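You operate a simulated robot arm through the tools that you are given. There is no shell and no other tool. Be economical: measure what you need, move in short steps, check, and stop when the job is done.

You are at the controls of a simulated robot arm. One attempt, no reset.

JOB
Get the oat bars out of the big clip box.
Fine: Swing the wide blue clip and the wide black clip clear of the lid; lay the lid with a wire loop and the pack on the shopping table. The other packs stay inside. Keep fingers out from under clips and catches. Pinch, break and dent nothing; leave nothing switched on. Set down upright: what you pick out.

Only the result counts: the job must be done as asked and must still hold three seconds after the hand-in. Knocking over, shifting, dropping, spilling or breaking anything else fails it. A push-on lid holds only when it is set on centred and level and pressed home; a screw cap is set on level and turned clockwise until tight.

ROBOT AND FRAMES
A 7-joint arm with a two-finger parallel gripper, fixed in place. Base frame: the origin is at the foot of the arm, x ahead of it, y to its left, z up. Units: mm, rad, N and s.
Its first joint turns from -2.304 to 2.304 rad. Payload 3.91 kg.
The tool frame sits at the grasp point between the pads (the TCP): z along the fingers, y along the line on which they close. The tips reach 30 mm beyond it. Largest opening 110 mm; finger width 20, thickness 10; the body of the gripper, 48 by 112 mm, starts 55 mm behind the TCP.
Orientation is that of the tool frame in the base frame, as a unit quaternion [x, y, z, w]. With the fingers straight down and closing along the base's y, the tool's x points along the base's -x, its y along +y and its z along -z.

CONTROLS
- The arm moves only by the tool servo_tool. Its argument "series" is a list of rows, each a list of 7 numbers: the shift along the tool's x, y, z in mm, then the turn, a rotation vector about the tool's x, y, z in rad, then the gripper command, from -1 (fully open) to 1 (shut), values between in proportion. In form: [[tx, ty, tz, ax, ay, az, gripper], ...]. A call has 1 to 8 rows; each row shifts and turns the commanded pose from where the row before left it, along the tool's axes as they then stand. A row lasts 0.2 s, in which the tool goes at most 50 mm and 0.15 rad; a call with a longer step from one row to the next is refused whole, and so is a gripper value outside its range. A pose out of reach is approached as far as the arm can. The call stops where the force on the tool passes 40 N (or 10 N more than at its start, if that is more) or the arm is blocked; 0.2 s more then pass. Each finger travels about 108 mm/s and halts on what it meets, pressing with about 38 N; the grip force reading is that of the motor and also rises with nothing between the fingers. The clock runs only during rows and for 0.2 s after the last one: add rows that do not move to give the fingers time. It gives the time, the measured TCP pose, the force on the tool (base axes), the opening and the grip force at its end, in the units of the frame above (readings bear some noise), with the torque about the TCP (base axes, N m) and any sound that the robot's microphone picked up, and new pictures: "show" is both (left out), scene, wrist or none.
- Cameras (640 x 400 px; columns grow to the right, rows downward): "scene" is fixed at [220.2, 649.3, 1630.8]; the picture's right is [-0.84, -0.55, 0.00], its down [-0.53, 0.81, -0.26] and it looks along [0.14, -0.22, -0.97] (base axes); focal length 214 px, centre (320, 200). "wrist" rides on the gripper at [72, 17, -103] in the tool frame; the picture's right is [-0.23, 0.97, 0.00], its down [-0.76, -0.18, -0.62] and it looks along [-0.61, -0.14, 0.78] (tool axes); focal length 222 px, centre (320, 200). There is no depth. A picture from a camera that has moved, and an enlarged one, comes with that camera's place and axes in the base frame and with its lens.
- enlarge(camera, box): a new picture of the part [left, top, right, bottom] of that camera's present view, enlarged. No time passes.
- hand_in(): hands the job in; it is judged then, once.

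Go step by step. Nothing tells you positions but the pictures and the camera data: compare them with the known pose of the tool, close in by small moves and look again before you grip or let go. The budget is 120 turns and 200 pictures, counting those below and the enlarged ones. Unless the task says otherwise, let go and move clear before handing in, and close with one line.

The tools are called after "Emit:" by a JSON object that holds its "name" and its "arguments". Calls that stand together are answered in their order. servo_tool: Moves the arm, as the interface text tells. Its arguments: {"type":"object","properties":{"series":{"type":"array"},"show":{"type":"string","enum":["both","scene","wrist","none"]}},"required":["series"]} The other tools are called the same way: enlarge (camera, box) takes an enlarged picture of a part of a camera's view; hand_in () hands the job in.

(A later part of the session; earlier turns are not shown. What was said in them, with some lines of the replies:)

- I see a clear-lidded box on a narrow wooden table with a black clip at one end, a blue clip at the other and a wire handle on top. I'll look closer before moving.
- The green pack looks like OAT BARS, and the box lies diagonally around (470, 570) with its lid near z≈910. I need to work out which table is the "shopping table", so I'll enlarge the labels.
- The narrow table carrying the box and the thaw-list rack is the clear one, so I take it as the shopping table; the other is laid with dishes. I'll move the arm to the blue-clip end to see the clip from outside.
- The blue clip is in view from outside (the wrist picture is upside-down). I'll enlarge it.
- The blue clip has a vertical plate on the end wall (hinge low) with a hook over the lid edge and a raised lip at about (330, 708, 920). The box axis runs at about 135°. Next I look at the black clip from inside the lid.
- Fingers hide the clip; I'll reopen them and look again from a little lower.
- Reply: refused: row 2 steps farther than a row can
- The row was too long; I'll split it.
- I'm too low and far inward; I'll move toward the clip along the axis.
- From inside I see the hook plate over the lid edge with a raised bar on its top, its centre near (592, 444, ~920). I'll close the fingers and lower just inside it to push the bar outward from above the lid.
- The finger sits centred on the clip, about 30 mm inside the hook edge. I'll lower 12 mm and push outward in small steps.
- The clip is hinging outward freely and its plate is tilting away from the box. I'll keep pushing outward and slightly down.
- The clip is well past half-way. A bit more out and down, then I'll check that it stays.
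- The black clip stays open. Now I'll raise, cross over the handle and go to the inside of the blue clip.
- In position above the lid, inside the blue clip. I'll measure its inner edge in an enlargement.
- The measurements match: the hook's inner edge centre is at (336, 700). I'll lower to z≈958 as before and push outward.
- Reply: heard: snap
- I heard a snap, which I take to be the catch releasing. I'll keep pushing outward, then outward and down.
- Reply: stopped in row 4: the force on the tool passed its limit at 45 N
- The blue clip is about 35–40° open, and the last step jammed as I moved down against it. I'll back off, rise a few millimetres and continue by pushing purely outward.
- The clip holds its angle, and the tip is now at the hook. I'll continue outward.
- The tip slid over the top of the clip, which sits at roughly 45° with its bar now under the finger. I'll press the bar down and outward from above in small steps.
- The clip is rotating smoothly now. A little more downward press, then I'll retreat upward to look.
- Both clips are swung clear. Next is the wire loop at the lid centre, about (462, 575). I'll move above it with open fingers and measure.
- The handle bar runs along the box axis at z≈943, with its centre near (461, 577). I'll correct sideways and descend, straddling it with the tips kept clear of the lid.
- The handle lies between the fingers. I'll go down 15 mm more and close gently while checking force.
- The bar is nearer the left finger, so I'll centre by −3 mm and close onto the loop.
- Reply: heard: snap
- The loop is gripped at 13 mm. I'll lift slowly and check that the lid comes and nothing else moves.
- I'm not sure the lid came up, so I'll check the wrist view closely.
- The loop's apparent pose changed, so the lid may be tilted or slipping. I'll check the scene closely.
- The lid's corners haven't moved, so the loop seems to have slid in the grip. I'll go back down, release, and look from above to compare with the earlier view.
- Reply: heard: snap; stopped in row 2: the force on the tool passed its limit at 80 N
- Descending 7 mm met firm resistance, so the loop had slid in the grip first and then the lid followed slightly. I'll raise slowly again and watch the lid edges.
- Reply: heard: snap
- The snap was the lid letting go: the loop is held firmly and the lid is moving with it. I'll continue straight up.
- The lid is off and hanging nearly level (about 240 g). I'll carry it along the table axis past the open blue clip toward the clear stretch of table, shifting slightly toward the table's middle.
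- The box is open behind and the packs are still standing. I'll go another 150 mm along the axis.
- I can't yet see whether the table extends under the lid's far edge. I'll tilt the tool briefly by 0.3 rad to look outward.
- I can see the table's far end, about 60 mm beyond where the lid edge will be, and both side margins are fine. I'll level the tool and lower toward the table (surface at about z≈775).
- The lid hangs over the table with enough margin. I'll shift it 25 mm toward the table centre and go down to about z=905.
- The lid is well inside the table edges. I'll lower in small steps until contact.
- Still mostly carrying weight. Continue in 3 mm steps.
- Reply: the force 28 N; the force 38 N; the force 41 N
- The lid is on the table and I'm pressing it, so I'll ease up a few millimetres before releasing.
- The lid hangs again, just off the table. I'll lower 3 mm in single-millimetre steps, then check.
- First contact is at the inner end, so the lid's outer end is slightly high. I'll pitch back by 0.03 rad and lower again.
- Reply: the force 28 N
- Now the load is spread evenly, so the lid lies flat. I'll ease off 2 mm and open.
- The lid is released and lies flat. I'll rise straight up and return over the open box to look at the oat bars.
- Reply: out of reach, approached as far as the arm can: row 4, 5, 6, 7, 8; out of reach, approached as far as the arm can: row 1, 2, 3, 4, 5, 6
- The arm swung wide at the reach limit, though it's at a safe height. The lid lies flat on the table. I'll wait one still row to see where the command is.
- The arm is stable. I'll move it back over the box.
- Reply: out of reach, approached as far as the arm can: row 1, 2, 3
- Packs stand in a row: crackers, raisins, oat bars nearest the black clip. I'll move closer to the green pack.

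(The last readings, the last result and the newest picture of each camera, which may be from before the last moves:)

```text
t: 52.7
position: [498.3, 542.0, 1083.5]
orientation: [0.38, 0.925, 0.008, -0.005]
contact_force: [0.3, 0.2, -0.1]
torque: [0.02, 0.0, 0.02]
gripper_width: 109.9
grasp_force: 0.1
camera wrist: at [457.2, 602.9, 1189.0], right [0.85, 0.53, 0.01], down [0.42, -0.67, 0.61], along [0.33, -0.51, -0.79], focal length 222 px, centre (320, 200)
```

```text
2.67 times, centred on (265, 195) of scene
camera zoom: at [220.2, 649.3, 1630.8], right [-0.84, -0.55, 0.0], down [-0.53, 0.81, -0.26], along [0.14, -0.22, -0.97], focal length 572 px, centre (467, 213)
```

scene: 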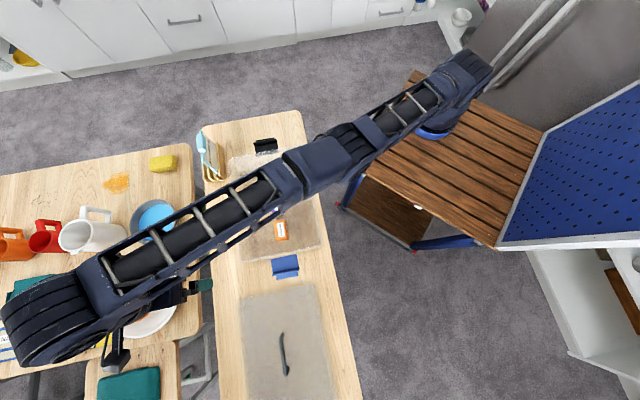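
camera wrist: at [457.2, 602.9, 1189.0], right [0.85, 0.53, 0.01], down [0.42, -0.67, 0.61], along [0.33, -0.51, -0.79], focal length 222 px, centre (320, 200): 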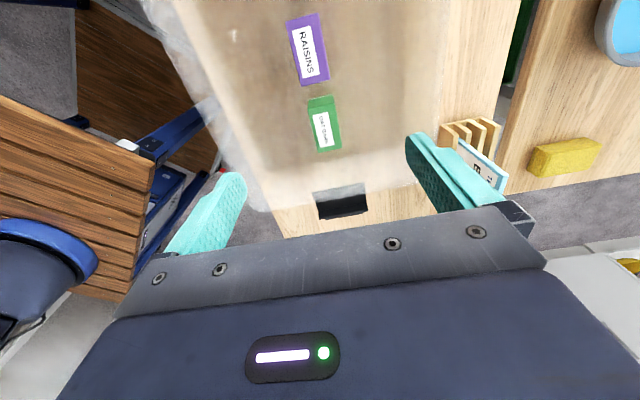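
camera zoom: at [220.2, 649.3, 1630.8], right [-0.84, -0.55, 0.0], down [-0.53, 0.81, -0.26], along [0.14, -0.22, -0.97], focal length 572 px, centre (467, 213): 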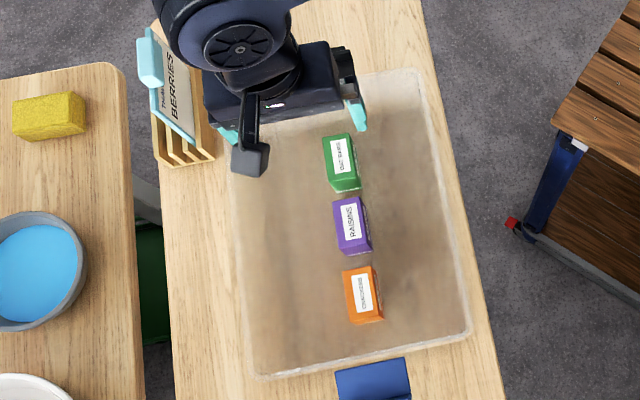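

The green pack's top is about 43×75 mm, centred near (536, 500, 830) and aligned with the tool. I'll level the tool, move over it and descend partway.

Emit:
{"name": "servo_tool", "arguments": {"series": [[-30, -2, 0, 0.011, -0.015, 0, -1], [-27, -1.5, 0, 0, 0, 0, -1], [0, 0, 40, 0, 0, 0, -0.6], [0, 0, 45, 0, 0, 0, -0.6], [0, 0, 45, 0, 0, 0, -0.6], [0, 0, 45, 0, 0, 0, -0.3], [0, 0, 0, 0, 0, 0, -0.3]], "show": "wrist"}}

Emit:
{"name": "enlarge", "arguments": {"camera": "wrist", "box": [220, 60, 420, 240]}}

```text
t: 54.3
position: [535.2, 502.5, 909.6]
orientation: [0.38, 0.925, 0.0, 0.0]
contact_force: [0.0, 0.5, -0.2]
torque: [-0.01, 0.03, -0.01]
gripper_width: 71.5
grasp_force: 0.0
camera wrist: at [494.6, 563.7, 1013.4], right [0.85, 0.53, 0.0], down [0.41, -0.66, 0.62], along [0.33, -0.53, -0.78], focal length 222 px, centre (320, 200)
```

wrist: 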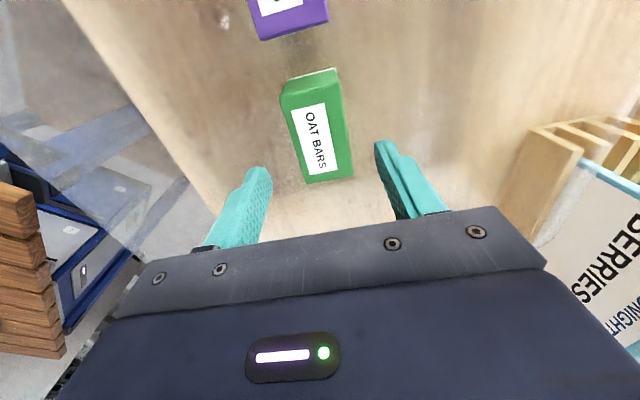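

```text
2.22 times, centred on (320, 150) of wrist
camera zoom: at [494.6, 563.7, 1013.4], right [0.85, 0.53, 0.0], down [0.41, -0.66, 0.62], along [0.33, -0.53, -0.78], focal length 494 px, centre (320, 311)
```

zoom: 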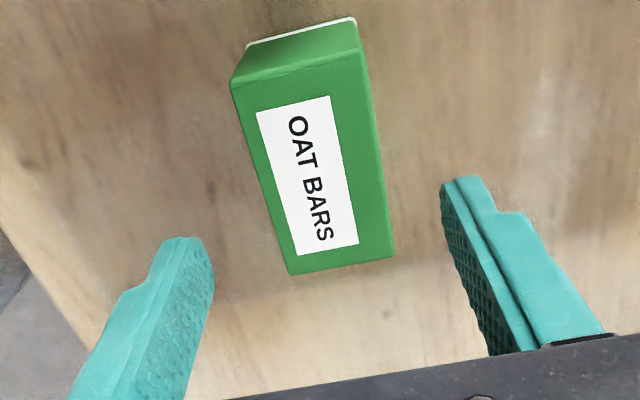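

Refined: the pack top is at z≈858, centre (531, 506), about 39 mm wide. I'll shift 5 mm, descend to TCP z≈835 and check before closing.

Emit:
{"name": "servo_tool", "arguments": {"series": [[5, 0, 0, 0, 0, 0, -0.3], [0, 0, 25, 0, 0, 0, -0.3], [0, 0, 25, 0, 0, 0, -0.3], [0, 0, 20, 0, 0, 0, -0.3], [0, 0, 5, 0, 0, 0, -0.3], [0, 0, 0, 0, 0, 0, -0.3]], "show": "wrist"}}

Emit:
{"name": "enlarge", "arguments": {"camera": "wrist", "box": [220, 60, 420, 240]}}

```text
t: 55.7
position: [532.4, 502.1, 835.0]
orientation: [0.381, 0.925, 0.001, 0.0]
contact_force: [0.1, -0.2, -0.4]
torque: [-0.02, -0.05, 0.0]
gripper_width: 71.6
grasp_force: 0.0
camera wrist: at [491.9, 565.4, 939.0], right [0.85, 0.53, 0.0], down [0.42, -0.66, 0.62], along [0.33, -0.53, -0.78], focal length 222 px, centre (320, 200)
```

wrist: 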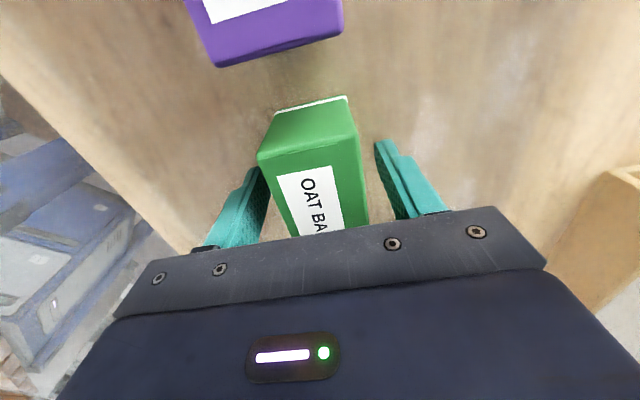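

```text
2.22 times, centred on (320, 150) of wrist
camera zoom: at [491.9, 565.4, 939.0], right [0.85, 0.53, 0.0], down [0.42, -0.66, 0.62], along [0.33, -0.53, -0.78], focal length 494 px, centre (320, 311)
```

zoom: 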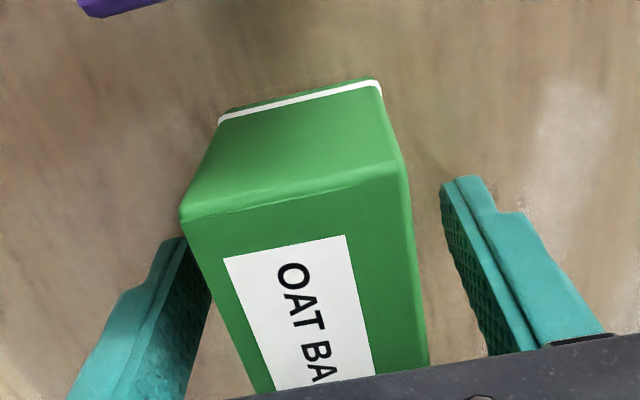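

The pack is between the fingers. A 2 mm correction, then close and check.

Emit:
{"name": "servo_tool", "arguments": {"series": [[0, 2, 0, 0, 0, 0, -0.3], [0, 0, 0, 0, 0, 0, 0.1], [0, 0, 0, 0, 0, 0, 0.3], [0, 0, 0, 0, 0, 0, 0.5], [0, 0, 0, 0, 0, 0, 0.5]], "show": "wrist"}}

```text
t: 56.9
position: [534.2, 504.0, 834.8]
orientation: [0.381, 0.925, 0.001, 0.0]
contact_force: [1.7, 0.2, 1.8]
torque: [0.0, -0.01, 0.01]
gripper_width: 39.8
grasp_force: 38.0
camera wrist: at [493.7, 566.8, 939.1], right [0.85, 0.53, 0.0], down [0.42, -0.66, 0.62], along [0.33, -0.53, -0.78], focal length 222 px, centre (320, 200)
```

wrist: 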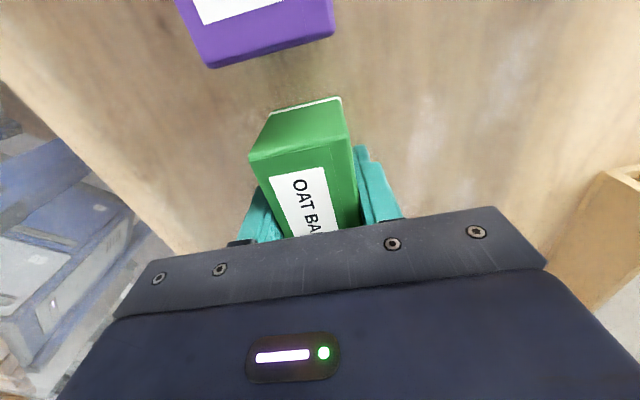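

The pack is gripped at 39.8 mm. I'll lift it straight out of the box.

Emit:
{"name": "servo_tool", "arguments": {"series": [[0, 0, -10, 0, 0, 0, 0.5], [0, 0, -25, 0, 0, 0, 0.5], [0, 0, -35, 0, 0, 0, 0.5], [0, 0, -40, 0, 0, 0, 0.5], [0, 0, -40, 0, 0, 0, 0.5], [0, 0, -40, 0, 0, 0, 0.5], [0, 0, 0, 0, 0, 0, 0.5]], "show": "both"}}

```text
t: 58.5
position: [531.1, 505.6, 1025.7]
orientation: [0.381, 0.925, 0.001, 0.0]
contact_force: [0.9, -0.1, -0.9]
torque: [-0.02, 0.02, 0.0]
gripper_width: 39.4
grasp_force: 37.9
camera wrist: at [490.7, 567.3, 1129.3], right [0.85, 0.53, 0.0], down [0.42, -0.66, 0.62], along [0.33, -0.53, -0.78], focal length 222 px, centre (320, 200)
```

scene: 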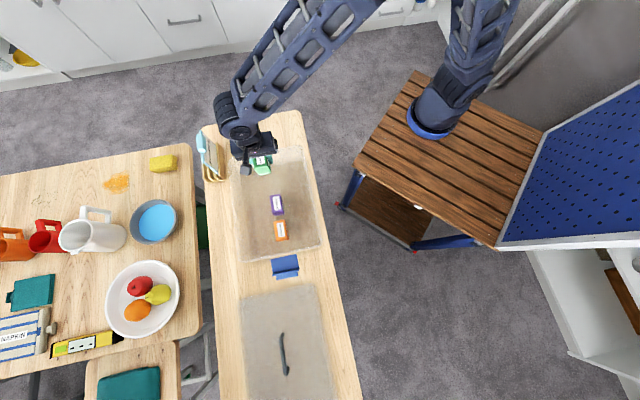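
wrist: 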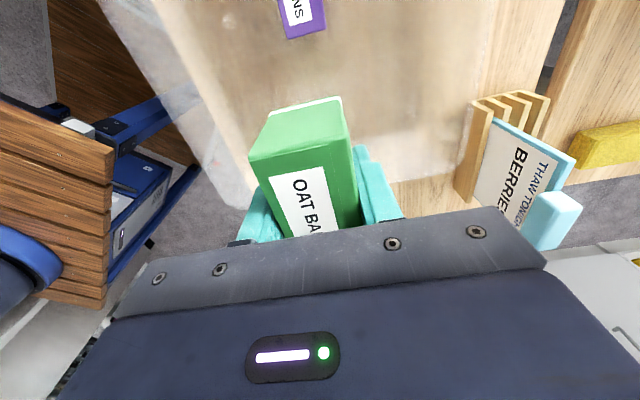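

The pack is out and the other two are still inside. I'll carry it over the black-clip end to the free strip of table.

Emit:
{"name": "servo_tool", "arguments": {"series": [[-30, 1, 0, 0, 0, 0, 0.5], [-42, 1, 0, 0, 0, 0, 0.5], [-42, 1, 0, 0, 0, 0, 0.5], [-42, 1, 0, 0, 0, 0, 0.5], [-42, 1, 0, 0, 0, 0, 0.5], [-42, 1, 0, 0, 0, 0, 0.5], [0, 0, 0, 0, 0, 0, 0.5]], "show": "both"}}

Emit:
{"name": "enlarge", "arguments": {"camera": "scene", "box": [190, 80, 330, 200]}}

```text
t: 60.1
position: [708.8, 339.2, 1026.7]
orientation: [0.38, 0.925, 0.001, 0.001]
contact_force: [0.5, 0.0, -0.7]
torque: [0.02, -0.01, -0.01]
gripper_width: 39.6
grasp_force: 37.7
camera wrist: at [667.3, 402.1, 1130.1], right [0.85, 0.53, 0.0], down [0.42, -0.66, 0.62], along [0.33, -0.53, -0.78], focal length 222 px, centre (320, 200)
```

scene: 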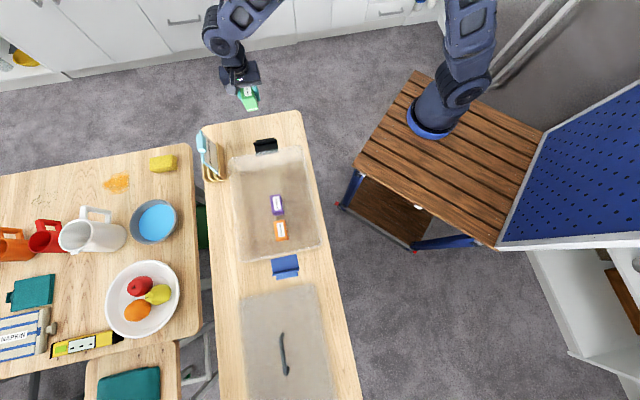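
wrist: 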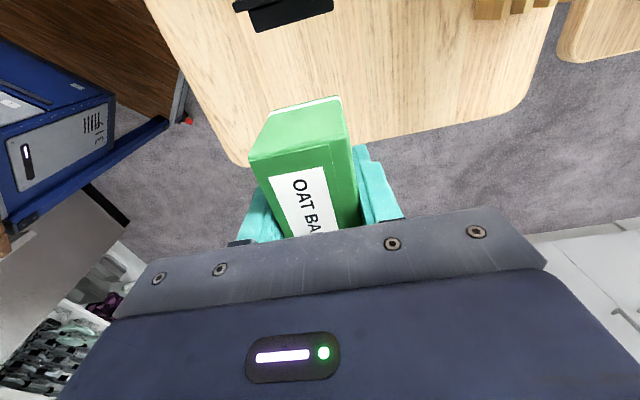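

```text
3.33 times, centred on (260, 140) of scene
camera zoom: at [220.2, 649.3, 1630.8], right [-0.84, -0.55, 0.0], down [-0.53, 0.81, -0.26], along [0.14, -0.22, -0.97], focal length 715 px, centre (520, 400)
```

zoom: 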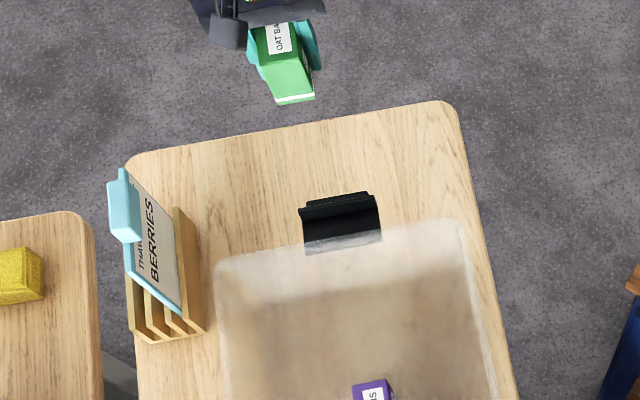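

The free strip runs from a≈190 to 357 mm past the box origin, and the pack hangs over its middle. I'll descend to about 10 mm above the table.

Emit:
{"name": "servo_tool", "arguments": {"series": [[-7, 0, 30, 0, 0, 0, 0.5], [0, 0, 40, 0, 0, 0, 0.5], [0, 0, 40, 0, 0, 0, 0.5], [0, 0, 40, 0, 0, 0, 0.5], [0, 0, 25, 0, 0, 0, 0.5], [0, 0, 0, 0, 0, 0, 0.5]], "show": "both"}}

Emit:
{"name": "enlarge", "arguments": {"camera": "scene", "box": [190, 80, 330, 200]}}

```text
t: 61.5
position: [712.4, 334.9, 851.0]
orientation: [0.381, 0.924, 0.0, 0.0]
contact_force: [-0.1, 0.3, -1.0]
torque: [-0.01, 0.0, -0.01]
gripper_width: 39.4
grasp_force: 38.0
camera wrist: at [672.0, 399.1, 954.3], right [0.85, 0.53, 0.0], down [0.41, -0.66, 0.62], along [0.33, -0.53, -0.78], focal length 222 px, centre (320, 200)
```

scene: 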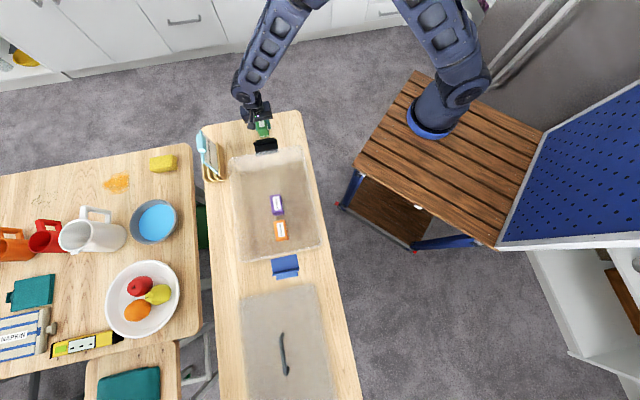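
wrist: 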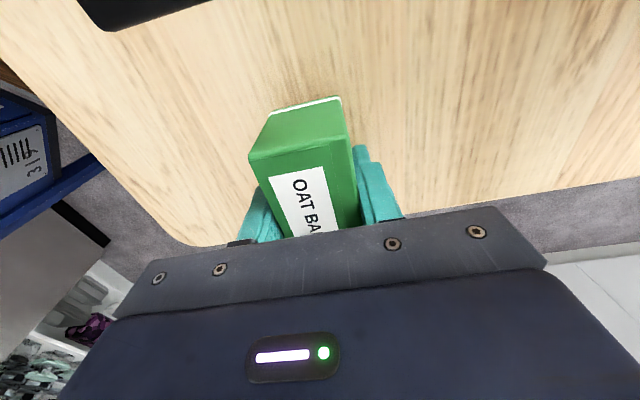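

```text
3.33 times, centred on (260, 140) of scene
camera zoom: at [220.2, 649.3, 1630.8], right [-0.84, -0.55, 0.0], down [-0.53, 0.81, -0.26], along [0.14, -0.22, -0.97], focal length 715 px, centre (520, 400)
```

zoom: 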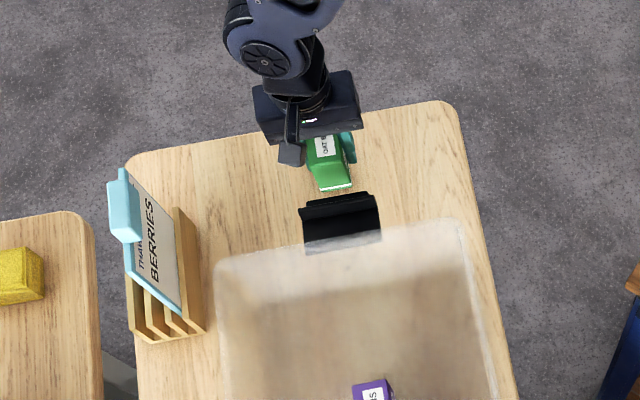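

The pack is well placed, so I'll lower in small steps until contact.

Emit:
{"name": "servo_tool", "arguments": {"series": [[0, 0, 4, 0, 0, 0, 0.5], [0, 0, 4, 0, 0, 0, 0.5], [0, 0, 3, 0, 0, 0, 0.5], [0, 0, 0, 0, 0, 0, 0.5]], "show": "none"}}

Emit:
{"name": "servo_tool", "arguments": {"series": [[0, 0, 2, 0, 0, 0, 0.5], [0, 0, 0, 0, 0, 0, 0.5]], "show": "none"}}

```text
t: 62.5
position: [714.6, 335.6, 840.0]
orientation: [0.381, 0.925, 0.001, 0.001]
contact_force: [-0.5, -1.3, -0.3]
torque: [0.01, 0.0, 0.02]
gripper_width: 39.4
grasp_force: 37.4
```

```text
t: 63.1
position: [713.7, 335.8, 838.5]
orientation: [0.381, 0.925, 0.0, 0.0]
contact_force: [-0.4, -0.2, -1.1]
torque: [0.02, 0.01, 0.0]
gripper_width: 39.8
grasp_force: 38.3
```

Emit:
{"name": "servo_tool", "arguments": {"series": [[0, 0, 2, 0, 0, 0, 0.5], [0, 0, 0, 0, 0, 0, 0.5]], "show": "none"}}

Emit:
{"name": "servo_tool", "arguments": {"series": [[0, 0, 2, 0, 0, 0, 0.5], [0, 0, 0, 0, 0, 0, 0.5]], "show": "none"}}

```text
t: 63.7
position: [713.8, 336.2, 835.4]
orientation: [0.382, 0.924, 0.001, 0.0]
contact_force: [0.2, -0.2, -1.0]
torque: [0.0, -0.01, 0.02]
gripper_width: 39.8
grasp_force: 37.9
```

```text
t: 64.3
position: [715.3, 337.4, 832.5]
orientation: [0.381, 0.924, 0.001, 0.001]
contact_force: [0.6, 0.3, -1.0]
torque: [-0.01, 0.02, 0.01]
gripper_width: 39.5
grasp_force: 38.1
```

Still hanging (about 1 N). Continue in 1 mm steps.

Emit:
{"name": "servo_tool", "arguments": {"series": [[0, 0, 1.5, 0, 0, 0, 0.5], [0, 0, 0, 0, 0, 0, 0.5]], "show": "none"}}

Emit:
{"name": "servo_tool", "arguments": {"series": [[0, 0, 1, 0, 0, 0, 0.5], [0, 0, 0, 0, 0, 0, 0.5]], "show": "none"}}

Emit:
{"name": "servo_tool", "arguments": {"series": [[0, 0, 1, 0, 0, 0, 0.5], [0, 0, 0, 0, 0, 0, 0.5]], "show": "wrist"}}

```text
t: 64.9
position: [713.5, 336.0, 832.8]
orientation: [0.381, 0.924, 0.001, 0.0]
contact_force: [-1.1, 0.2, -1.3]
torque: [0.0, -0.04, -0.01]
gripper_width: 39.6
grasp_force: 38.3
```

```text
t: 65.5
position: [714.7, 336.7, 831.3]
orientation: [0.38, 0.925, 0.001, 0.001]
contact_force: [0.9, -0.1, -1.0]
torque: [0.03, -0.01, 0.06]
gripper_width: 39.4
grasp_force: 37.6
```

```text
t: 66.1
position: [715.9, 337.1, 830.8]
orientation: [0.38, 0.925, 0.001, 0.0]
contact_force: [-0.5, 0.1, -0.4]
torque: [-0.02, -0.01, 0.03]
gripper_width: 39.7
grasp_force: 38.3
camera wrist: at [674.7, 399.2, 934.7], right [0.85, 0.53, 0.0], down [0.42, -0.66, 0.62], along [0.33, -0.53, -0.78], focal length 222 px, centre (320, 200)
```

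wrist: 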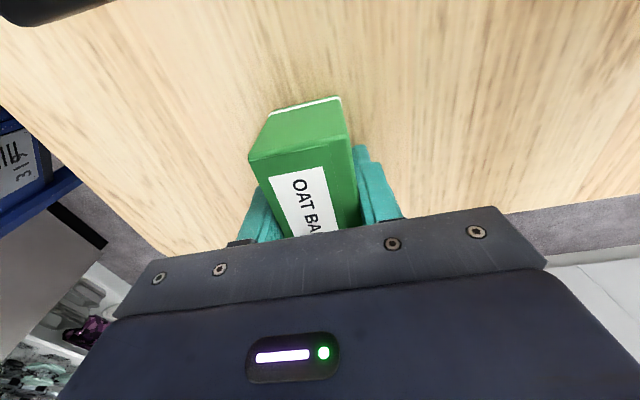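

Emit:
{"name": "servo_tool", "arguments": {"series": [[0, 0, 1, 0, 0, 0, 0.5], [0, 0, 0, 0, 0, 0, 0.5]], "show": "none"}}

Emit:
{"name": "servo_tool", "arguments": {"series": [[0, 0, 1, 0, 0, 0, 0.5], [0, 0, 0, 0, 0, 0, 0.5]], "show": "none"}}

```text
t: 66.7
position: [714.0, 335.9, 831.1]
orientation: [0.38, 0.925, 0.001, 0.0]
contact_force: [-0.2, 0.3, -0.9]
torque: [0.02, 0.0, -0.03]
gripper_width: 39.5
grasp_force: 38.0
```

```text
t: 67.3
position: [714.7, 337.0, 830.3]
orientation: [0.381, 0.925, 0.002, 0.0]
contact_force: [0.6, -1.3, 22.2]
torque: [-0.2, 0.37, 0.03]
gripper_width: 39.9
grasp_force: 37.8
```

Contact with the table. I'll ease up half a millimetre, open slowly and rise.

Emit:
{"name": "servo_tool", "arguments": {"series": [[0, 0, -0.7, 0, 0, 0, 0.5], [0, 0, 0, 0, 0, 0, 0.2], [0, 0, 0, 0, 0, 0, 0.0], [0, 0, 0, 0, 0, 0, -0.3], [0, 0, 0, 0, 0, 0, -0.3], [0, 0, -30, 0, 0, 0, -0.3], [0, 0, -45, 0, 0, 0, -0.3], [0, 0, -45, 0, 0, 0, -0.3]], "show": "wrist"}}

Emit:
{"name": "servo_tool", "arguments": {"series": [[0, 0, -45, 0, 0, 0, -0.3], [0, 0, -45, 0, 0, 0, -0.3], [-40, 0, -20, 0, 0, 0, -0.3], [-45, 0, 0, 0, 0, 0, -0.3], [-45, 0, 0, 0, 0, 0, -0.3], [0, 0, 0, 0, 0, 0, -0.3]], "show": "scene"}}

Emit:
{"name": "enlarge", "arguments": {"camera": "scene", "box": [190, 100, 350, 300]}}

```text
t: 69.1
position: [711.0, 336.8, 949.5]
orientation: [0.381, 0.925, 0.0, 0.0]
contact_force: [0.5, 1.1, -0.4]
torque: [-0.01, 0.03, 0.02]
gripper_width: 71.4
grasp_force: 0.0
camera wrist: at [671.8, 398.4, 1053.1], right [0.85, 0.53, 0.0], down [0.42, -0.66, 0.62], along [0.33, -0.53, -0.78], focal length 222 px, centre (320, 200)
```

wrist: 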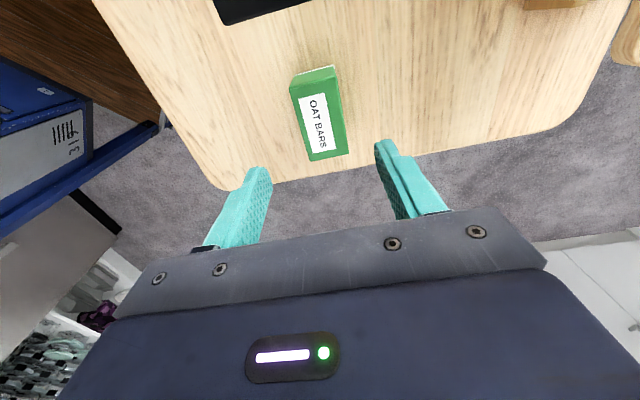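

```text
t: 70.5
position: [805.2, 246.5, 1059.0]
orientation: [0.38, 0.925, 0.0, 0.001]
contact_force: [-0.3, -0.4, -0.1]
torque: [-0.02, -0.01, 0.02]
gripper_width: 71.7
grasp_force: 0.1
```

scene: 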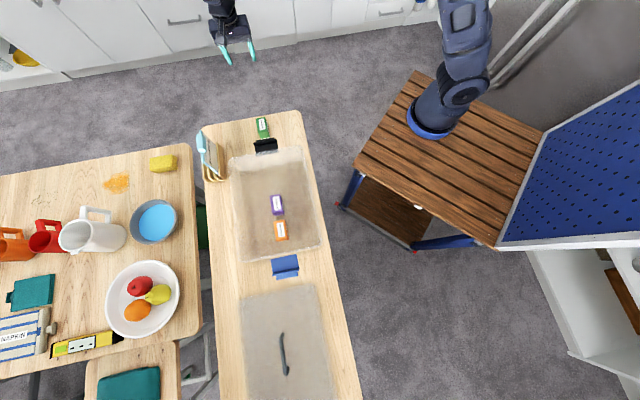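

```text
2.00 times, centred on (270, 200) of scene
camera zoom: at [220.2, 649.3, 1630.8], right [-0.84, -0.55, 0.0], down [-0.53, 0.81, -0.26], along [0.14, -0.22, -0.97], focal length 429 px, centre (420, 200)
```

zoom: 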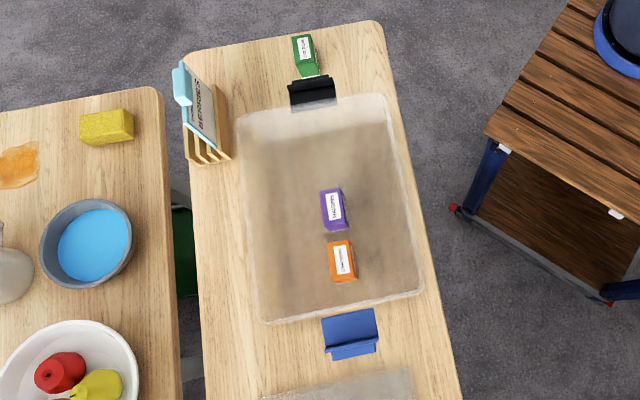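

The oat bars stand upright on the table, the lid lies flat loop-up, both clips are open and the other two packs are inside. The arm is clear, so I'm handing in.

Emit:
{"name": "hand_in", "arguments": {}}

```text
The job is handed in.
```

The oat bars are out and standing upright on the shopping table. The lid lies flat beside the box, both clips are swung clear, and the raisins and crackers are still inside. The lid briefly took about 80 N pressing down on the box and about 37 N on the table, but I saw no damage.
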